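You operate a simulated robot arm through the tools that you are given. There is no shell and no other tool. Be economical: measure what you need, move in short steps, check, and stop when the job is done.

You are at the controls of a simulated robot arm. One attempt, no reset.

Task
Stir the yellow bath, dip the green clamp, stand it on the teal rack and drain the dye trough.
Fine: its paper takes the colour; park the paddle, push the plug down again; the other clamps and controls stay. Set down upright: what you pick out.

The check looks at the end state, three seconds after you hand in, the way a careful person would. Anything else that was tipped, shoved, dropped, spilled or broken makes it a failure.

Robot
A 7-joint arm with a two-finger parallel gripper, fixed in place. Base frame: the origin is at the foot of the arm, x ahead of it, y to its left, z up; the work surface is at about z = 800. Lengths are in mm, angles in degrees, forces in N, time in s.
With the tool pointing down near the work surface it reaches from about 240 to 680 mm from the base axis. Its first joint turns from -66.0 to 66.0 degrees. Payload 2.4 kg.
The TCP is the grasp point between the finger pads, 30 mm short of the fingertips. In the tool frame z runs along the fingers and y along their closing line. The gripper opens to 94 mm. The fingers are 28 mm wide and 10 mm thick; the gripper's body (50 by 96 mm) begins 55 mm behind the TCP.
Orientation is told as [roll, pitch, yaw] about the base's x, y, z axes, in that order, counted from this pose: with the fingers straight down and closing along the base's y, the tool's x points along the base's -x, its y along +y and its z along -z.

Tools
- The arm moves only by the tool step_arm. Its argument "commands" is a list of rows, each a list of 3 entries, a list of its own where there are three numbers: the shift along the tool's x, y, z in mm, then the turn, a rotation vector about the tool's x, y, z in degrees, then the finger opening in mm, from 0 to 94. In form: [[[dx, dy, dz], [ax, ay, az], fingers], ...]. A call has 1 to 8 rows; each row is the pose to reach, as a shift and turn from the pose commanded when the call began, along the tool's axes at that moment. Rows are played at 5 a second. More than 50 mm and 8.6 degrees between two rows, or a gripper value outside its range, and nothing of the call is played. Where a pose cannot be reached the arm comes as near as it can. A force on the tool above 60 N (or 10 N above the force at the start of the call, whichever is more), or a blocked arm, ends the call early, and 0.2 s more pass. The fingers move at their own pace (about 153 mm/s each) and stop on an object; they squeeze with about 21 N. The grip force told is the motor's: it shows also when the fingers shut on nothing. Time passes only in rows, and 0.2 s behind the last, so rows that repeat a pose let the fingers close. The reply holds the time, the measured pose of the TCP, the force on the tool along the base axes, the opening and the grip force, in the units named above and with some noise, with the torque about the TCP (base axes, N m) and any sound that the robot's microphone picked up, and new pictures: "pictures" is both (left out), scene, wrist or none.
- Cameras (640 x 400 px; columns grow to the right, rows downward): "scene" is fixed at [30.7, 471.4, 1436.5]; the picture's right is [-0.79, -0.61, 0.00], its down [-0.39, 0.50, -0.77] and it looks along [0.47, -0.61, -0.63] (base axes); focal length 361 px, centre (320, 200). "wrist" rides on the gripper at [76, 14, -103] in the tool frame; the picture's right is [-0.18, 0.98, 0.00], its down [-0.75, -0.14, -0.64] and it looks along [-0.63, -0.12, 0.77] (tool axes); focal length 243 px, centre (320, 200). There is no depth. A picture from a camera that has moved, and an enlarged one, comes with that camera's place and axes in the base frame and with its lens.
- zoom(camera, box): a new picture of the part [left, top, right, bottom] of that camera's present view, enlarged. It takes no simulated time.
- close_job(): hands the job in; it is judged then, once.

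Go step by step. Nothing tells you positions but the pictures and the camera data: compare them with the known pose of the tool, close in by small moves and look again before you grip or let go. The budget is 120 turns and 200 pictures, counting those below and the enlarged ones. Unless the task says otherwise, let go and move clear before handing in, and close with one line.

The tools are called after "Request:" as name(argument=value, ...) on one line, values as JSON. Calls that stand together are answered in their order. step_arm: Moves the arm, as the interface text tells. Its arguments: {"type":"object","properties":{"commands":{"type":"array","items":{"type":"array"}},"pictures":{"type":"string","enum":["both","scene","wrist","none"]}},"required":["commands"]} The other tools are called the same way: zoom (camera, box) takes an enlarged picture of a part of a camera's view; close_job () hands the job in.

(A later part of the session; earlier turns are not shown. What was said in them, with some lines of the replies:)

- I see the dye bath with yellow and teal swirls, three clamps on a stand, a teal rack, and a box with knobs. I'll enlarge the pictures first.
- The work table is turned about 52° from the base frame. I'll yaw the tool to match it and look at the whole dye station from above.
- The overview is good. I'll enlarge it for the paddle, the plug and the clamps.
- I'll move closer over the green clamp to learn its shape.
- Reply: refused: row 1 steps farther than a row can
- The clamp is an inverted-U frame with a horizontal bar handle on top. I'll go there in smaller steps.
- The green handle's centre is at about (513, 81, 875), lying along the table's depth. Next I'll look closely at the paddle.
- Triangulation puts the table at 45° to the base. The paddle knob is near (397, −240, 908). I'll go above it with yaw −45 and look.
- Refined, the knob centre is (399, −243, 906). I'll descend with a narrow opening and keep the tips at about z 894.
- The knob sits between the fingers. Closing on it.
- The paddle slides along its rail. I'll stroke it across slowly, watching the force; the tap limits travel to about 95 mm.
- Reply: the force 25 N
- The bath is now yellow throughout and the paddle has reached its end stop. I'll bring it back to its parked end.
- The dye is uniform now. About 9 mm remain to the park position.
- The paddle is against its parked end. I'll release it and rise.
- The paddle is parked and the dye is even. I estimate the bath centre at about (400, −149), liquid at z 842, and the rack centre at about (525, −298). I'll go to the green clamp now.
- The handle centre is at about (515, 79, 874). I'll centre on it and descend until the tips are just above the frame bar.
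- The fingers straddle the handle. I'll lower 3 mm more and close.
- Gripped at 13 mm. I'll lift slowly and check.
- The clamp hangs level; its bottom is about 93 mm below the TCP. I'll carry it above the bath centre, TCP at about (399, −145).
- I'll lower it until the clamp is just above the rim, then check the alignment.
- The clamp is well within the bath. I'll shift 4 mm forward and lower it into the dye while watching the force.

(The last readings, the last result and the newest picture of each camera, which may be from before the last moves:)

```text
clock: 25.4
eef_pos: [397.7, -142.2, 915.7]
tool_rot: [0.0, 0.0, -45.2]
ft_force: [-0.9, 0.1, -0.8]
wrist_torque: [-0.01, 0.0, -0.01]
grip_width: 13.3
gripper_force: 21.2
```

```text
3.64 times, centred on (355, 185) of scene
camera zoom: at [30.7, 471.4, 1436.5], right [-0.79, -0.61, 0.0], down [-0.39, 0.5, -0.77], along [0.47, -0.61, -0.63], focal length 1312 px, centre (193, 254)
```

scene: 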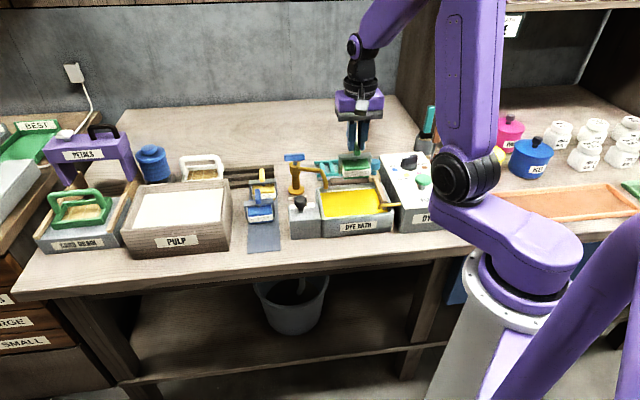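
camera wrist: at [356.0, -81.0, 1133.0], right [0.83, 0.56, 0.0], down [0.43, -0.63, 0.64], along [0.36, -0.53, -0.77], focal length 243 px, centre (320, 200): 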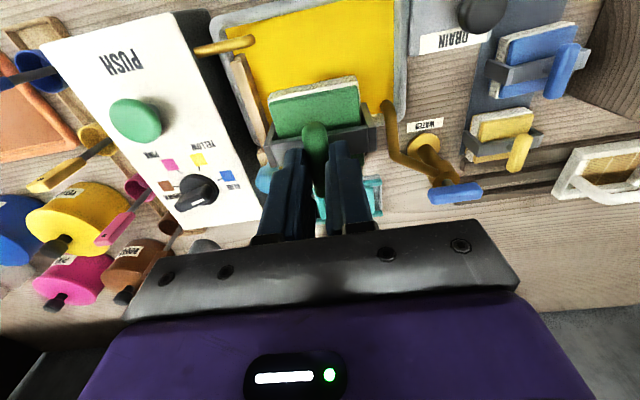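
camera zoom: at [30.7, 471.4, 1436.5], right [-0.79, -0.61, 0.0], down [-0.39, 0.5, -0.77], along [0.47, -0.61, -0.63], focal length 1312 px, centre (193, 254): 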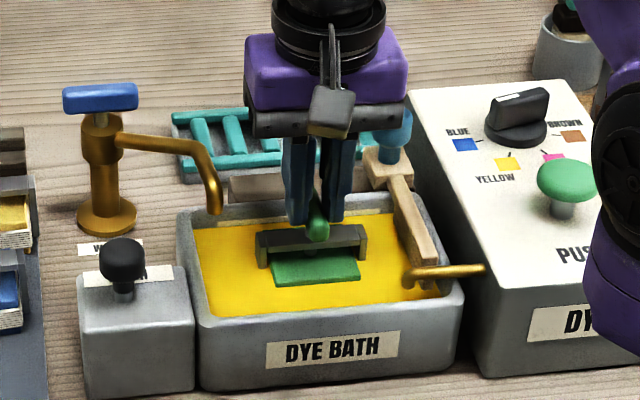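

The paper is under the dye. I'll go a few mm deeper and let it soak.

Request:
step_arm(commands=[[[0, 0, 3], [0, 0, 0], 5], [[0, 0, 6], [0, 0, 0], 5], [[0, 0, 6], [0, 0, 0], 5], [[0, 0, 6], [0, 0, 0], 5], [[0, 0, 6], [0, 0, 0], 5], [[0, 0, 6], [0, 0, 0], 5], [[0, 0, 6], [0, 0, 0], 5], [[0, 0, 6], [0, 0, 0], 5]], pictures="none")

Request:
step_arm(commands=[[[0, 0, 0], [0, 0, 0], 5], [[0, 0, 0], [0, 0, 0], 5], [[0, 0, 0], [0, 0, 0], 5], [[0, 0, 0], [0, 0, 0], 5], [[0, 0, 0], [0, 0, 0], 5], [[0, 0, 0], [0, 0, 0], 5], [[0, 0, 0], [0, 0, 0], 5], [[0, 0, 0], [0, 0, 0], 5]], pictures="none")

Request:
step_arm(commands=[[[0, 0, -8], [0, 0, 0], 5], [[0, 0, -16], [0, 0, 0], 5], [[0, 0, -24], [0, 0, 0], 5], [[0, 0, -34], [0, 0, 0], 5], [[0, 0, -45], [0, 0, 0], 5], [[0, 0, -56], [0, 0, 0], 5], [[0, 0, -56], [0, 0, 0], 5]], pictures="none")

Request:
zoom(camera="scene", box=[280, 130, 430, 240])

```text
clock: 27.2
eef_pos: [397.9, -143.0, 909.5]
tool_rot: [0.0, 0.0, -45.1]
ft_force: [-0.1, 0.0, -1.4]
wrist_torque: [0.02, 0.01, 0.02]
grip_width: 13.5
gripper_force: 20.7
```

```text
clock: 29.0
eef_pos: [396.6, -142.4, 910.9]
tool_rot: [0.0, -0.1, -45.1]
ft_force: [0.4, -0.1, -1.2]
wrist_torque: [-0.01, 0.04, 0.01]
grip_width: 13.8
gripper_force: 20.7
```

```text
clock: 30.6
eef_pos: [396.9, -140.0, 964.8]
tool_rot: [-0.1, 0.1, -45.1]
ft_force: [-0.4, -0.3, -1.2]
wrist_torque: [-0.03, 0.0, 0.02]
grip_width: 13.5
gripper_force: 20.8
```

```text
3.64 times, centred on (355, 185) of scene
camera zoom: at [30.7, 471.4, 1436.5], right [-0.79, -0.61, 0.0], down [-0.39, 0.5, -0.77], along [0.47, -0.61, -0.63], focal length 1312 px, centre (193, 254)
```

zoom: 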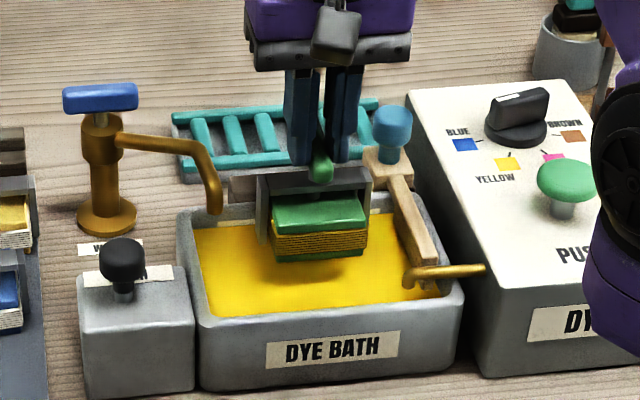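

The paper is fully yellow. I'll let it drip over the bath, then lift and carry it to the rack.

Request:
step_arm(commands=[[[0, 0, 0], [0, 0, 0], 5], [[0, 0, 0], [0, 0, 0], 5], [[0, 0, 0], [0, 0, 0], 5], [[0, 0, 0], [0, 0, 0], 5], [[0, 0, 0], [0, 0, 0], 5], [[0, 0, -20], [0, 0, 0], 5], [[0, 0, -40], [0, 0, 0], 5], [[0, 0, -58], [0, 0, 0], 5]], pictures="none")

Request:
step_arm(commands=[[[0, 0, 0], [0, 0, 0], 5], [[-40, -3, 0], [0, 0, 0], 5], [[-80, -6, 0], [0, 0, 0], 5], [[-120, -9, 0], [0, 0, 0], 5], [[-160, -13, 0], [0, 0, 0], 5], [[-198, -16.7, 0], [0, 0, 0], 5], [[-198, -16.7, 0], [0, 0, 0], 5]])

Request:
zoom(camera="scene", box=[280, 110, 430, 220])

Request:
zoom(camera="wrist", box=[180, 40, 460, 240])

```text
clock: 32.4
eef_pos: [397.3, -142.1, 1021.8]
tool_rot: [-0.1, 0.1, -45.1]
ft_force: [1.3, 0.5, -1.8]
wrist_torque: [0.02, -0.02, -0.02]
grip_width: 13.4
gripper_force: 21.7
```

```text
clock: 34.0
eef_pos: [525.1, -294.2, 1021.5]
tool_rot: [0.0, 0.1, -45.1]
ft_force: [-0.6, 0.7, -0.5]
wrist_torque: [0.0, 0.01, 0.02]
grip_width: 13.5
gripper_force: 21.0
camera wrist: at [480.8, -229.9, 1123.0], right [0.83, 0.56, 0.0], down [0.43, -0.63, 0.64], along [0.36, -0.53, -0.77], focal length 243 px, centre (320, 200)
```

scene: 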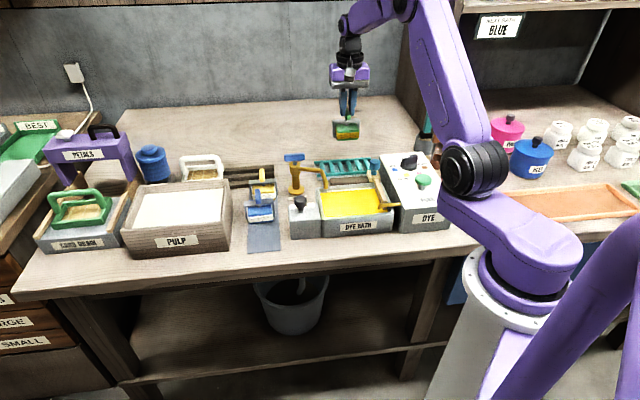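
wrist: 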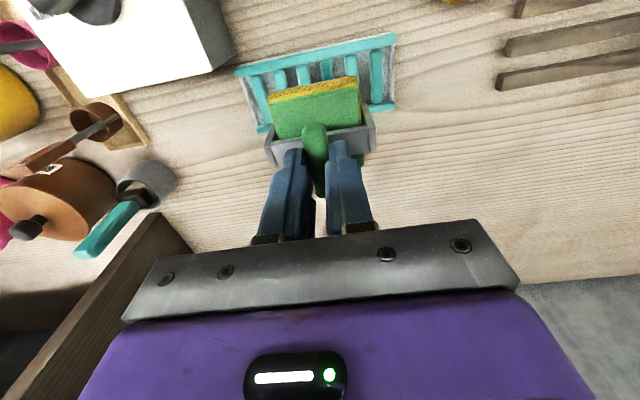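

```text
3.64 times, centred on (355, 165) of scene
camera zoom: at [30.7, 471.4, 1436.5], right [-0.79, -0.61, 0.0], down [-0.39, 0.5, -0.77], along [0.47, -0.61, -0.63], focal length 1312 px, centre (193, 327)
```

zoom: 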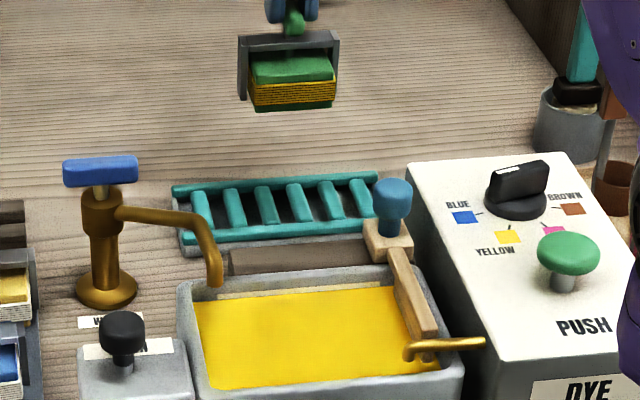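

```text
2.00 times, centred on (320, 140) of wrist
camera zoom: at [480.8, -229.9, 1123.0], right [0.83, 0.56, 0.0], down [0.43, -0.63, 0.64], along [0.36, -0.53, -0.77], focal length 485 px, centre (320, 320)
```

zoom: 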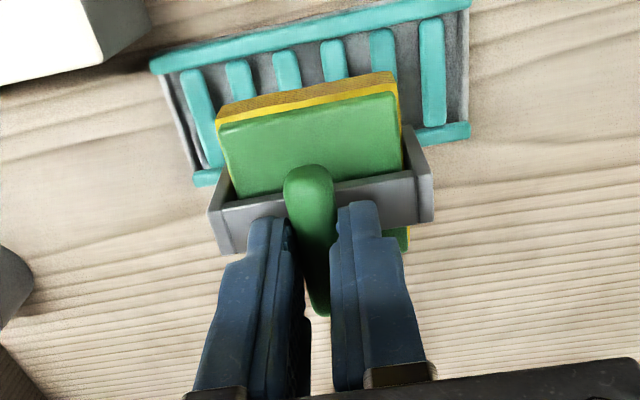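

The rack centre confirms at about (527, −301). I'll shift 4 mm back and descend to just above it.

Request:
step_arm(commands=[[[-4, 0, 25], [0, 0, 0], 5], [[-4, 0, 50], [0, 0, 0], 5], [[-4, 0, 75], [0, 0, 0], 5], [[-4, 0, 93], [0, 0, 0], 5], [[-4, 0, 93], [0, 0, 0], 5]], pictures="wrist")

Request:
zoom(camera="scene", box=[300, 130, 400, 200])

Request:
zoom(camera="wrist", box=[180, 40, 460, 240])

```text
clock: 35.2
eef_pos: [528.9, -296.2, 929.7]
tool_rot: [0.0, 0.0, -45.2]
ft_force: [-0.5, 0.8, -2.3]
wrist_torque: [-0.01, 0.0, -0.03]
grip_width: 13.2
gripper_force: 20.5
camera wrist: at [484.8, -232.0, 1032.4], right [0.83, 0.56, 0.0], down [0.43, -0.63, 0.64], along [0.36, -0.53, -0.77], focal length 243 px, centre (320, 200)
```

wrist: 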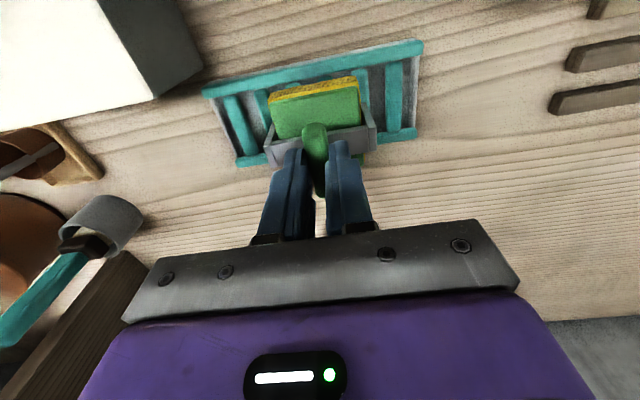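

```text
5.71 times, centred on (350, 165) of scene
camera zoom: at [30.7, 471.4, 1436.5], right [-0.79, -0.61, 0.0], down [-0.39, 0.5, -0.77], along [0.47, -0.61, -0.63], focal length 2062 px, centre (149, 400)
```

zoom: 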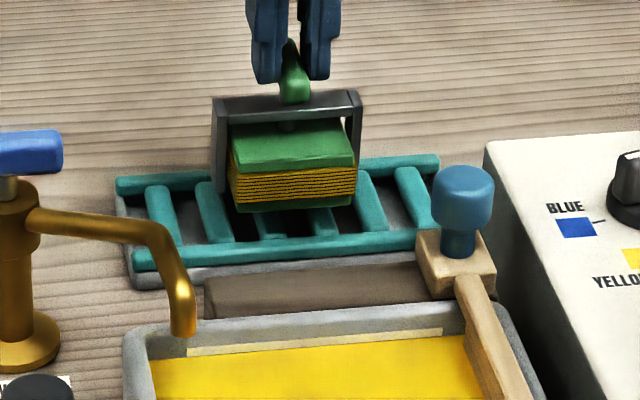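

```text
2.00 times, centred on (320, 140) of wrist
camera zoom: at [484.8, -232.0, 1032.4], right [0.83, 0.56, 0.0], down [0.43, -0.63, 0.64], along [0.36, -0.53, -0.77], focal length 485 px, centre (320, 320)
```

zoom: 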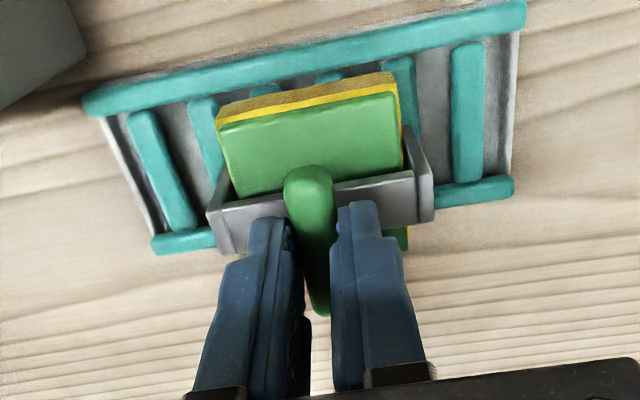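

The stack is about 62 mm deep between rails centred at v 551 and 621. I'll shift 3 mm forward to centre it and lower gently to contact.

Request:
step_arm(commands=[[[3, 0, 4], [0, 0, 0], 5], [[3, 0, 8], [0, 0, 0], 5], [[3, 0, 10], [0, 0, 0], 5], [[3, 0, 12], [0, 0, 0], 5], [[3, 0, 13.5], [0, 0, 0], 5], [[3, 0, 13.5], [0, 0, 0], 5]], pictures="none")

Request:
zoom(camera="scene", box=[300, 130, 400, 200])

```text
clock: 36.6
eef_pos: [524.5, -294.9, 916.8]
tool_rot: [0.0, 0.0, -45.1]
ft_force: [0.5, 0.5, -0.6]
wrist_torque: [0.0, 0.02, -0.01]
grip_width: 13.2
gripper_force: 21.1
```

```text
5.71 times, centred on (350, 165) of scene
camera zoom: at [30.7, 471.4, 1436.5], right [-0.79, -0.61, 0.0], down [-0.39, 0.5, -0.77], along [0.47, -0.61, -0.63], focal length 2062 px, centre (149, 400)
```

zoom: 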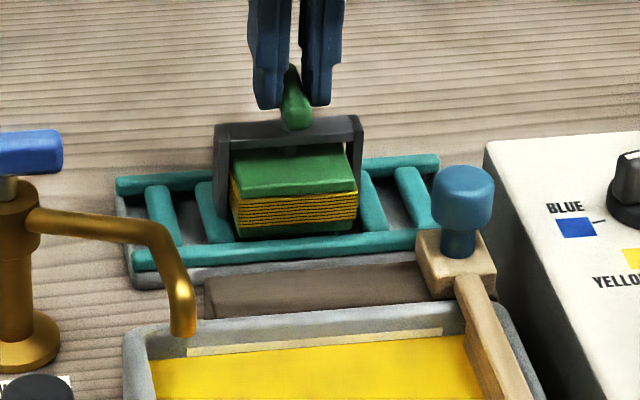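

Request:
step_arm(commands=[[[0, 0, 1], [0, 0, 0], 5], [[0, 0, 2], [0, 0, 0], 5], [[0, 0, 3], [0, 0, 0], 5], [[0, 0, 3], [0, 0, 0], 5]], pictures="none")

```text
clock: 37.6
eef_pos: [526.4, -293.9, 914.1]
tool_rot: [0.0, -0.2, -45.1]
ft_force: [-2.9, 1.4, 6.7]
wrist_torque: [0.02, 0.05, -0.04]
grip_width: 13.4
gripper_force: 21.0
```

Contact: the upward force is now 6.7 N. I'll check that it sits flat before letting go.

Request:
zoom(camera="scene", box=[310, 135, 380, 190])

Request:
zoom(camera="wrist", box=[180, 40, 460, 240])

```text
7.27 times, centred on (345, 162) of scene
camera zoom: at [30.5, 471.5, 1436.5], right [-0.79, -0.61, 0.0], down [-0.38, 0.5, -0.77], along [0.47, -0.61, -0.63], focal length 2625 px, centre (138, 473)
```

zoom: 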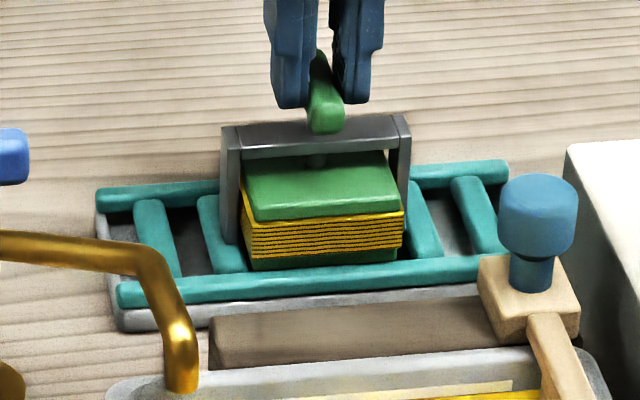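

```text
2.00 times, centred on (320, 140) of wrist
camera zoom: at [482.2, -230.6, 1016.5], right [0.83, 0.56, 0.0], down [0.43, -0.63, 0.64], along [0.36, -0.53, -0.77], focal length 485 px, centre (320, 320)
```

zoom: 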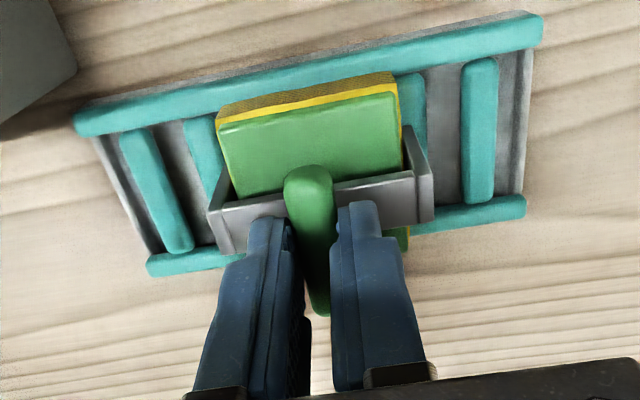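

It sits level and centred, with edges at about v 554–621 over rails at 551 and 621. Releasing gently.

Request:
step_arm(commands=[[[0, 0, -1], [0, 0, 0], 13], [[0, 0, -1], [0, 0, 0], 20], [[0, 0, -1], [0, 0, 0], 30], [[0, 0, -1], [0, 0, 0], 34], [[0, 0, -1], [0, 0, 0], 34]], pictures="none")

Request:
zoom(camera="scene", box=[310, 135, 380, 190])

```text
clock: 38.8
eef_pos: [524.6, -294.4, 916.0]
tool_rot: [0.0, 0.0, -45.1]
ft_force: [0.3, 0.2, 0.1]
wrist_torque: [-0.01, 0.02, 0.04]
grip_width: 34.1
gripper_force: 0.1
```

```text
7.27 times, centred on (345, 162) of scene
camera zoom: at [30.7, 471.4, 1436.5], right [-0.79, -0.61, 0.0], down [-0.39, 0.5, -0.77], along [0.47, -0.61, -0.63], focal length 2625 px, centre (138, 473)
```

zoom: 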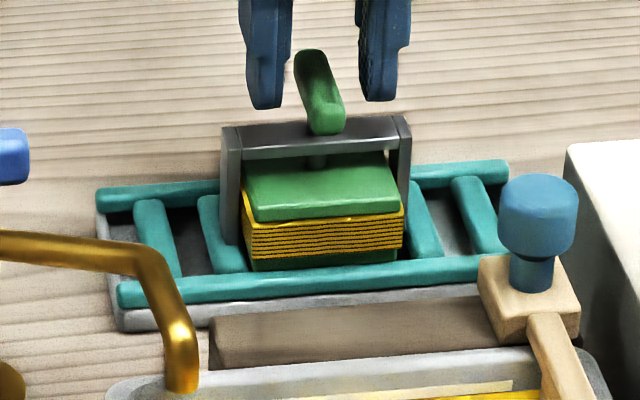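

The clamp stands stably on the rack. I'll rise clear and go to the drain plug, knob at about (461, −11, 903).

Request:
step_arm(commands=[[[0, 0, -20], [0, 0, 0], 34], [[0, 0, -60], [0, 0, 0], 34], [[0, 0, -105], [0, 0, 0], 50]], pictures="none")

Request:
step_arm(commands=[[[35, 22, 0], [0, 0, 0], 46], [[70, 44, 0], [0, 0, 0], 46], [[105, 66, 0], [0, 0, 0], 46], [[140, 88, 0], [0, 0, 0], 46], [[175, 110, 0], [0, 0, 0], 46], [[210, 133, 0], [0, 0, 0], 46], [[245.5, 155, 10], [0, 0, 0], 46], [[245.5, 155, 30], [0, 0, 0], 46]])

Request:
zoom(camera="wrist", box=[220, 60, 420, 240])

Request:
zoom(camera="scene", box=[260, 140, 380, 250])

```text
clock: 39.6
eef_pos: [525.6, -295.7, 1021.6]
tool_rot: [-0.1, 0.1, -45.2]
ft_force: [-0.2, 0.6, 0.3]
wrist_torque: [0.01, -0.05, 0.02]
grip_width: 50.2
gripper_force: 0.1
```

```text
clock: 41.4
eef_pos: [464.7, -11.5, 992.0]
tool_rot: [0.1, 0.0, -45.1]
ft_force: [0.4, -0.2, 0.0]
wrist_torque: [-0.01, -0.01, -0.01]
grip_width: 45.9
gripper_force: 0.1
camera wrist: at [420.1, 52.3, 1093.4], right [0.83, 0.56, 0.0], down [0.43, -0.63, 0.64], along [0.36, -0.53, -0.77], focal length 243 px, centre (320, 200)
```

scene: 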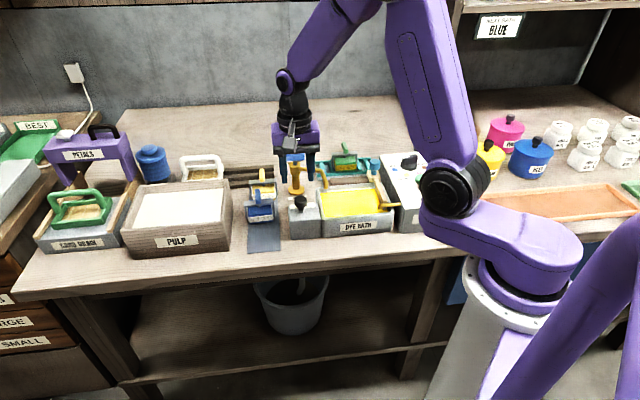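
wrist: 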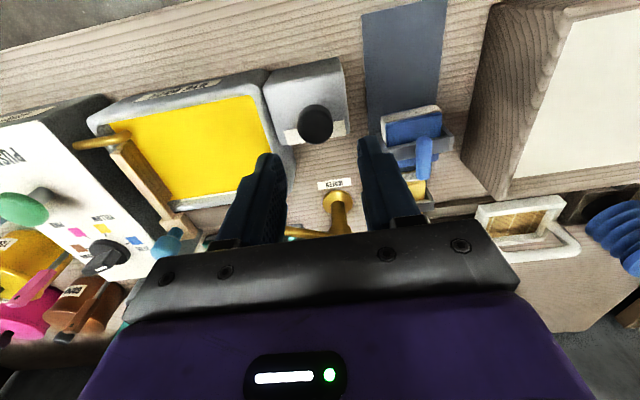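

```text
2.22 times, centred on (320, 150) of wrist
camera zoom: at [420.1, 52.3, 1093.4], right [0.83, 0.56, 0.0], down [0.43, -0.63, 0.64], along [0.36, -0.53, -0.77], focal length 539 px, centre (320, 311)
```

zoom: 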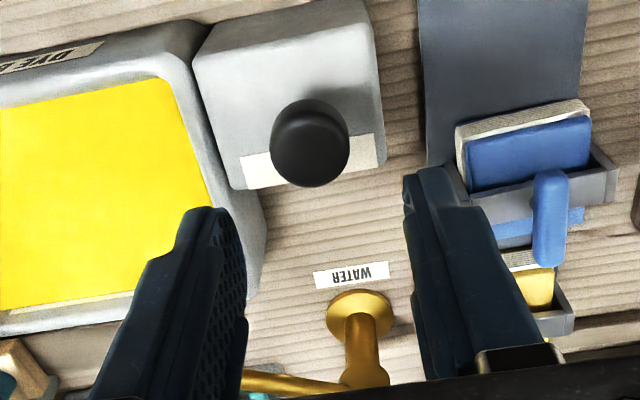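

```text
3.64 times, centred on (320, 195) of scene
camera zoom: at [30.6, 471.4, 1436.5], right [-0.79, -0.61, 0.0], down [-0.39, 0.5, -0.77], along [0.47, -0.61, -0.63], focal length 1312 px, centre (320, 218)
```

zoom: 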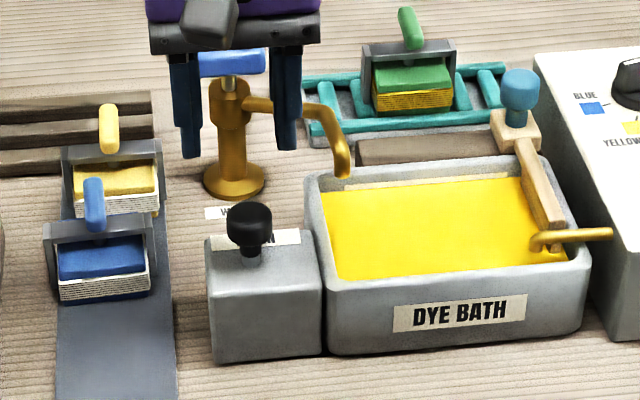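

Refined, the plug knob centre is (462, −15, 900). Descending around it.

Request:
step_arm(commands=[[[-0.6, -4.4, 25], [0, 0, 0], 46], [[-0.6, -4.4, 50], [0, 0, 0], 46], [[-0.6, -4.4, 66], [0, 0, 0], 46], [[-0.6, -4.4, 76], [0, 0, 0], 46], [[-0.6, -4.4, 76], [0, 0, 0], 46]], pictures="none")

Request:
zoom(camera="scene", box=[260, 140, 380, 250])

Request:
zoom(camera="wrist", box=[220, 60, 420, 240])

```text
clock: 42.6
eef_pos: [462.4, -15.2, 915.2]
tool_rot: [0.0, 0.0, -45.2]
ft_force: [-0.4, -0.6, -0.5]
wrist_torque: [0.01, 0.01, 0.04]
grip_width: 46.0
gripper_force: 0.1
```

```text
3.64 times, centred on (320, 195) of scene
camera zoom: at [30.7, 471.4, 1436.5], right [-0.79, -0.61, 0.0], down [-0.39, 0.5, -0.77], along [0.47, -0.61, -0.63], focal length 1312 px, centre (320, 218)
```

zoom: 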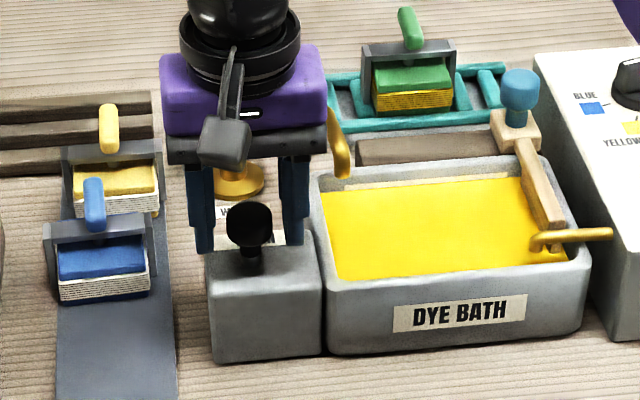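

```text
2.22 times, centred on (320, 150) of wrist
camera zoom: at [417.1, 49.7, 1017.0], right [0.83, 0.56, 0.0], down [0.43, -0.63, 0.64], along [0.36, -0.53, -0.77], focal length 539 px, centre (320, 311)
```

zoom: 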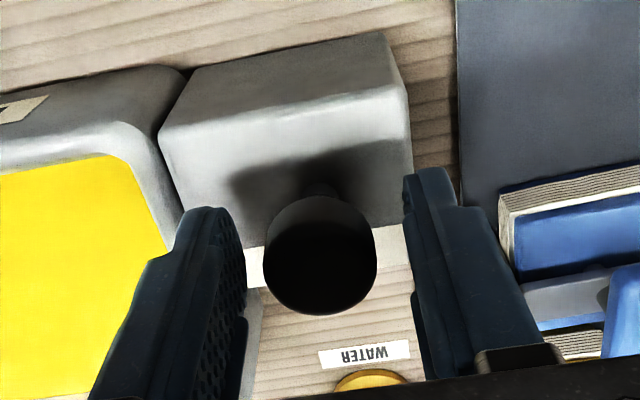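

The knob is centred. I'll close and pull up slowly.

Request:
step_arm(commands=[[[0, 0, 0], [0, 0, 0], 15], [[0, 0, 0], [0, 0, 0], 15], [[0, 0, -4], [0, 0, 0], 15], [[0, 0, -8], [0, 0, 0], 15], [[0, 0, -12], [0, 0, 0], 15], [[0, 0, -16], [0, 0, 0], 15], [[0, 0, -16], [0, 0, 0], 15]], pictures="none")

Request:
zoom(camera="scene", box=[260, 140, 380, 250])

```text
clock: 44.2
eef_pos: [459.7, -15.2, 930.5]
tool_rot: [0.0, 0.0, -45.2]
ft_force: [0.2, -1.5, -1.8]
wrist_torque: [0.39, 0.42, -0.08]
grip_width: 29.4
gripper_force: 45.1
```

```text
3.64 times, centred on (320, 195) of scene
camera zoom: at [30.7, 471.4, 1436.5], right [-0.79, -0.61, 0.0], down [-0.39, 0.5, -0.77], along [0.47, -0.61, -0.63], focal length 1312 px, centre (320, 218)
```

zoom: 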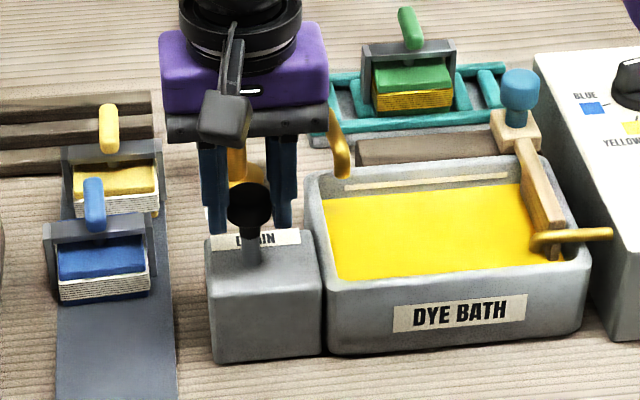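

The plug has come up and the level is starting to drop. I'll hold it there, going slightly higher, and wait.

Request:
step_arm(commands=[[[0, 0, -3], [0, 0, 0], 15], [[0, 0, -6], [0, 0, 0], 15], [[0, 0, -6], [0, 0, 0], 15], [[0, 0, -6], [0, 0, 0], 15], [[0, 0, -6], [0, 0, 0], 15], [[0, 0, -6], [0, 0, 0], 15], [[0, 0, -6], [0, 0, 0], 15], [[0, 0, -6], [0, 0, 0], 15]], pictures="none")

Request:
step_arm(commands=[[[0, 0, 0], [0, 0, 0], 15], [[0, 0, 0], [0, 0, 0], 15], [[0, 0, 0], [0, 0, 0], 15], [[0, 0, 0], [0, 0, 0], 15], [[0, 0, 0], [0, 0, 0], 15], [[0, 0, 0], [0, 0, 0], 15], [[0, 0, 0], [0, 0, 0], 15], [[0, 0, 0], [0, 0, 0], 15]], pictures="none")

Request:
zoom(camera="scene", box=[260, 140, 380, 250])

```text
clock: 46.0
eef_pos: [460.4, -14.1, 937.4]
tool_rot: [0.0, -0.2, -45.0]
ft_force: [3.5, 0.9, 1.1]
wrist_torque: [-0.13, -0.22, 0.05]
grip_width: 29.3
gripper_force: 45.3
```

```text
clock: 47.8
eef_pos: [459.8, -13.9, 935.6]
tool_rot: [0.0, -0.1, -45.1]
ft_force: [8.0, 2.2, 1.0]
wrist_torque: [0.03, -0.23, 0.0]
grip_width: 29.6
gripper_force: 44.7
```

```text
3.64 times, centred on (320, 195) of scene
camera zoom: at [30.9, 471.5, 1436.5], right [-0.79, -0.61, 0.0], down [-0.39, 0.5, -0.77], along [0.47, -0.61, -0.63], focal length 1312 px, centre (320, 218)
```

zoom: 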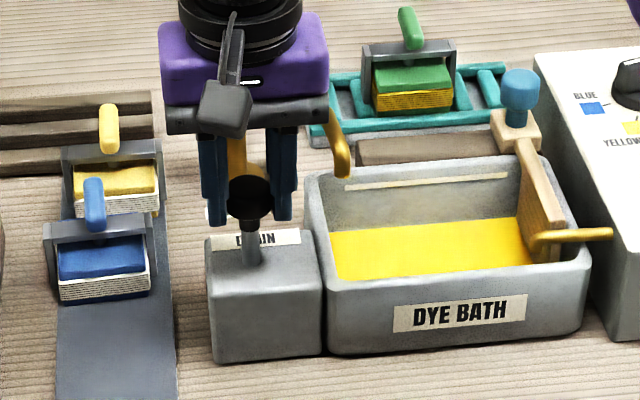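

It is draining. I'll keep waiting.

Request:
step_arm(commands=[[[0, 0, 0], [0, 0, 0], 15], [[0, 0, 0], [0, 0, 0], 15], [[0, 0, 0], [0, 0, 0], 15], [[0, 0, 0], [0, 0, 0], 15], [[0, 0, 0], [0, 0, 0], 15], [[0, 0, 0], [0, 0, 0], 15], [[0, 0, 0], [0, 0, 0], 15], [[0, 0, 0], [0, 0, 0], 15]], pictures="none")

Request:
step_arm(commands=[[[0, 0, 0], [0, 0, 0], 15], [[0, 0, 0], [0, 0, 0], 15], [[0, 0, 0], [0, 0, 0], 15], [[0, 0, 0], [0, 0, 0], 15], [[0, 0, 0], [0, 0, 0], 15], [[0, 0, 0], [0, 0, 0], 15], [[0, 0, 0], [0, 0, 0], 15], [[0, 0, 0], [0, 0, 0], 15]], pictures="none")

Request:
zoom(camera="scene", box=[260, 140, 380, 250])

```text
clock: 49.6
eef_pos: [460.8, -15.5, 936.4]
tool_rot: [0.0, 0.0, -45.1]
ft_force: [10.2, 2.5, 0.6]
wrist_torque: [0.05, -0.25, 0.02]
grip_width: 29.2
gripper_force: 45.1
```

```text
clock: 51.4
eef_pos: [459.7, -15.2, 936.5]
tool_rot: [-0.1, 0.0, -45.1]
ft_force: [10.5, 2.3, -0.8]
wrist_torque: [0.05, -0.26, 0.02]
grip_width: 29.4
gripper_force: 45.4
```

```text
3.64 times, centred on (320, 195) of scene
camera zoom: at [30.9, 471.5, 1436.5], right [-0.79, -0.61, 0.0], down [-0.39, 0.5, -0.77], along [0.47, -0.61, -0.63], focal length 1312 px, centre (320, 218)
```

zoom: 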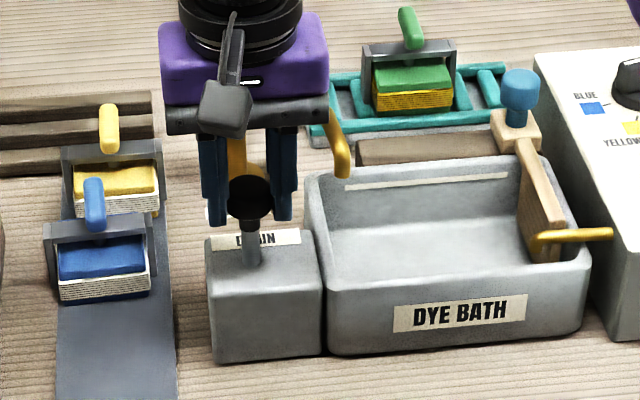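

The bath is empty. I'll push the plug back down to its original depth.

Request:
step_arm(commands=[[[0, 0, 0], [0, 0, 0], 15], [[0, 0, 4], [0, 0, 0], 15], [[0, 0, 8], [0, 0, 0], 15], [[0, 0, 12], [0, 0, 0], 15], [[0, 0, 16], [0, 0, 0], 15], [[0, 0, 20], [0, 0, 0], 15], [[0, 0, 22.5], [0, 0, 0], 15], [[0, 0, 22.5], [0, 0, 0], 15]], pictures="none")

Request:
zoom(camera="scene", box=[260, 140, 380, 250])

```text
clock: 53.2
eef_pos: [459.3, -14.6, 913.9]
tool_rot: [0.1, -0.1, -45.1]
ft_force: [10.0, 8.2, 23.4]
wrist_torque: [0.47, 0.1, 0.02]
grip_width: 29.4
gripper_force: 44.4
```

```text
3.64 times, centred on (320, 195) of scene
camera zoom: at [30.6, 471.6, 1436.4], right [-0.79, -0.61, 0.0], down [-0.39, 0.5, -0.77], along [0.47, -0.61, -0.63], focal length 1312 px, centre (320, 218)
```

zoom: 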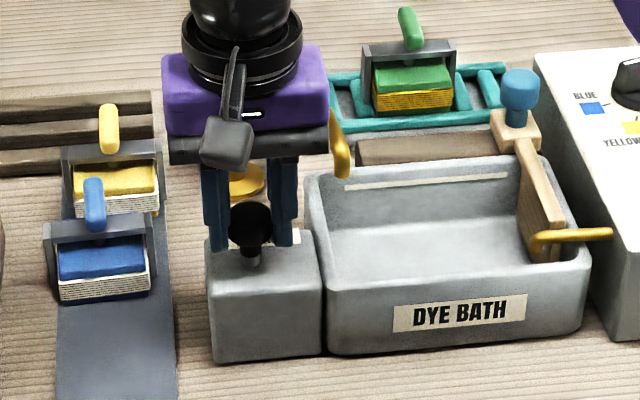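

The plug is seated with resistance from below. I'll open and rise clear.

Request:
step_arm(commands=[[[0, 0, 0], [0, 0, 0], 46], [[0, 0, 0], [0, 0, 0], 46], [[0, 0, 0], [0, 0, 0], 46], [[0, 0, -25], [0, 0, 0], 46], [[0, 0, -60], [0, 0, 0], 46], [[0, 0, -105], [0, 0, 0], 46], [[0, 0, -150], [0, 0, 0], 46], [[0, 0, -150], [0, 0, 0], 46]])

Request:
zoom(camera="scene", box=[230, 140, 430, 260])

Request:
zoom(camera="wrist", box=[0, 0, 640, 250])

```text
clock: 55.0
eef_pos: [458.6, -14.7, 1064.4]
tool_rot: [0.0, 0.0, -45.0]
ft_force: [0.3, 0.1, -0.6]
wrist_torque: [-0.03, -0.01, 0.01]
grip_width: 45.8
gripper_force: 0.2
camera wrist: at [416.2, 49.5, 1166.3], right [0.83, 0.56, 0.0], down [0.43, -0.63, 0.64], along [0.36, -0.53, -0.77], focal length 243 px, centre (320, 200)
```

scene: 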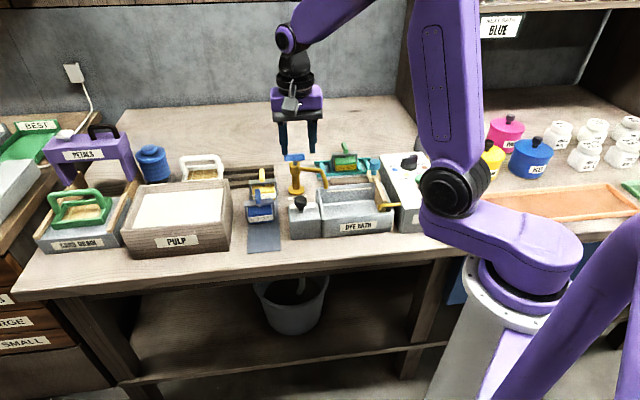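
wrist: 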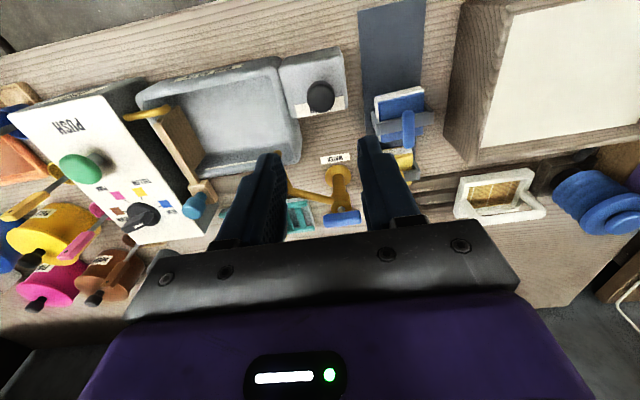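

```text
3.20 times, centred on (330, 200) of scene
camera zoom: at [30.6, 471.4, 1436.5], right [-0.79, -0.61, 0.0], down [-0.39, 0.5, -0.77], along [0.47, -0.61, -0.63], focal length 1155 px, centre (288, 200)
```

zoom: 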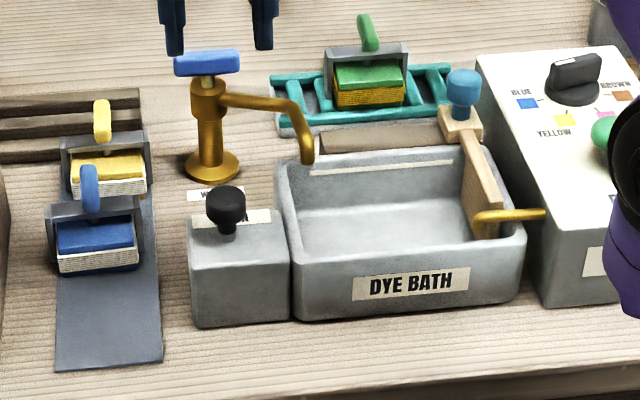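

```text
1.00 times, centred on (320, 125) of wrist (not enlarged: the box is as wide or as high as the picture)
camera zoom: at [416.2, 49.5, 1166.3], right [0.83, 0.56, 0.0], down [0.43, -0.63, 0.64], along [0.36, -0.53, -0.77], focal length 243 px, centre (320, 275)
```

zoom: 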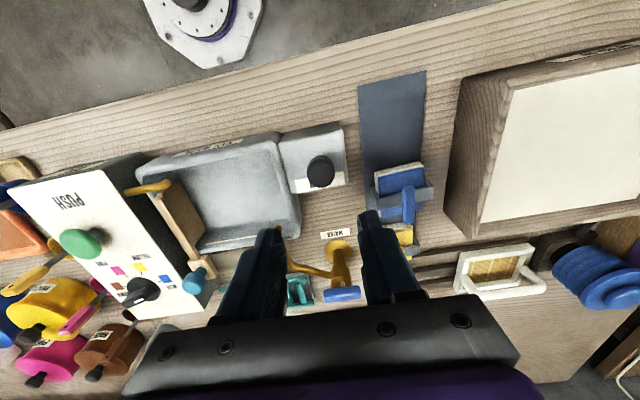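

The bath is drained, the plug is back at its original height, the paddle is parked, and the yellow-dyed green clamp stands upright on the rack. The arm is clear, so I'm handing in.

Request:
close_job()

```text
The job is handed in.
```

The job is handed in: I stirred the yellow bath and parked the paddle, dipped the green clamp until its paper was yellow and stood it upright on the teal rack, then drained the trough and pushed the plug back down.
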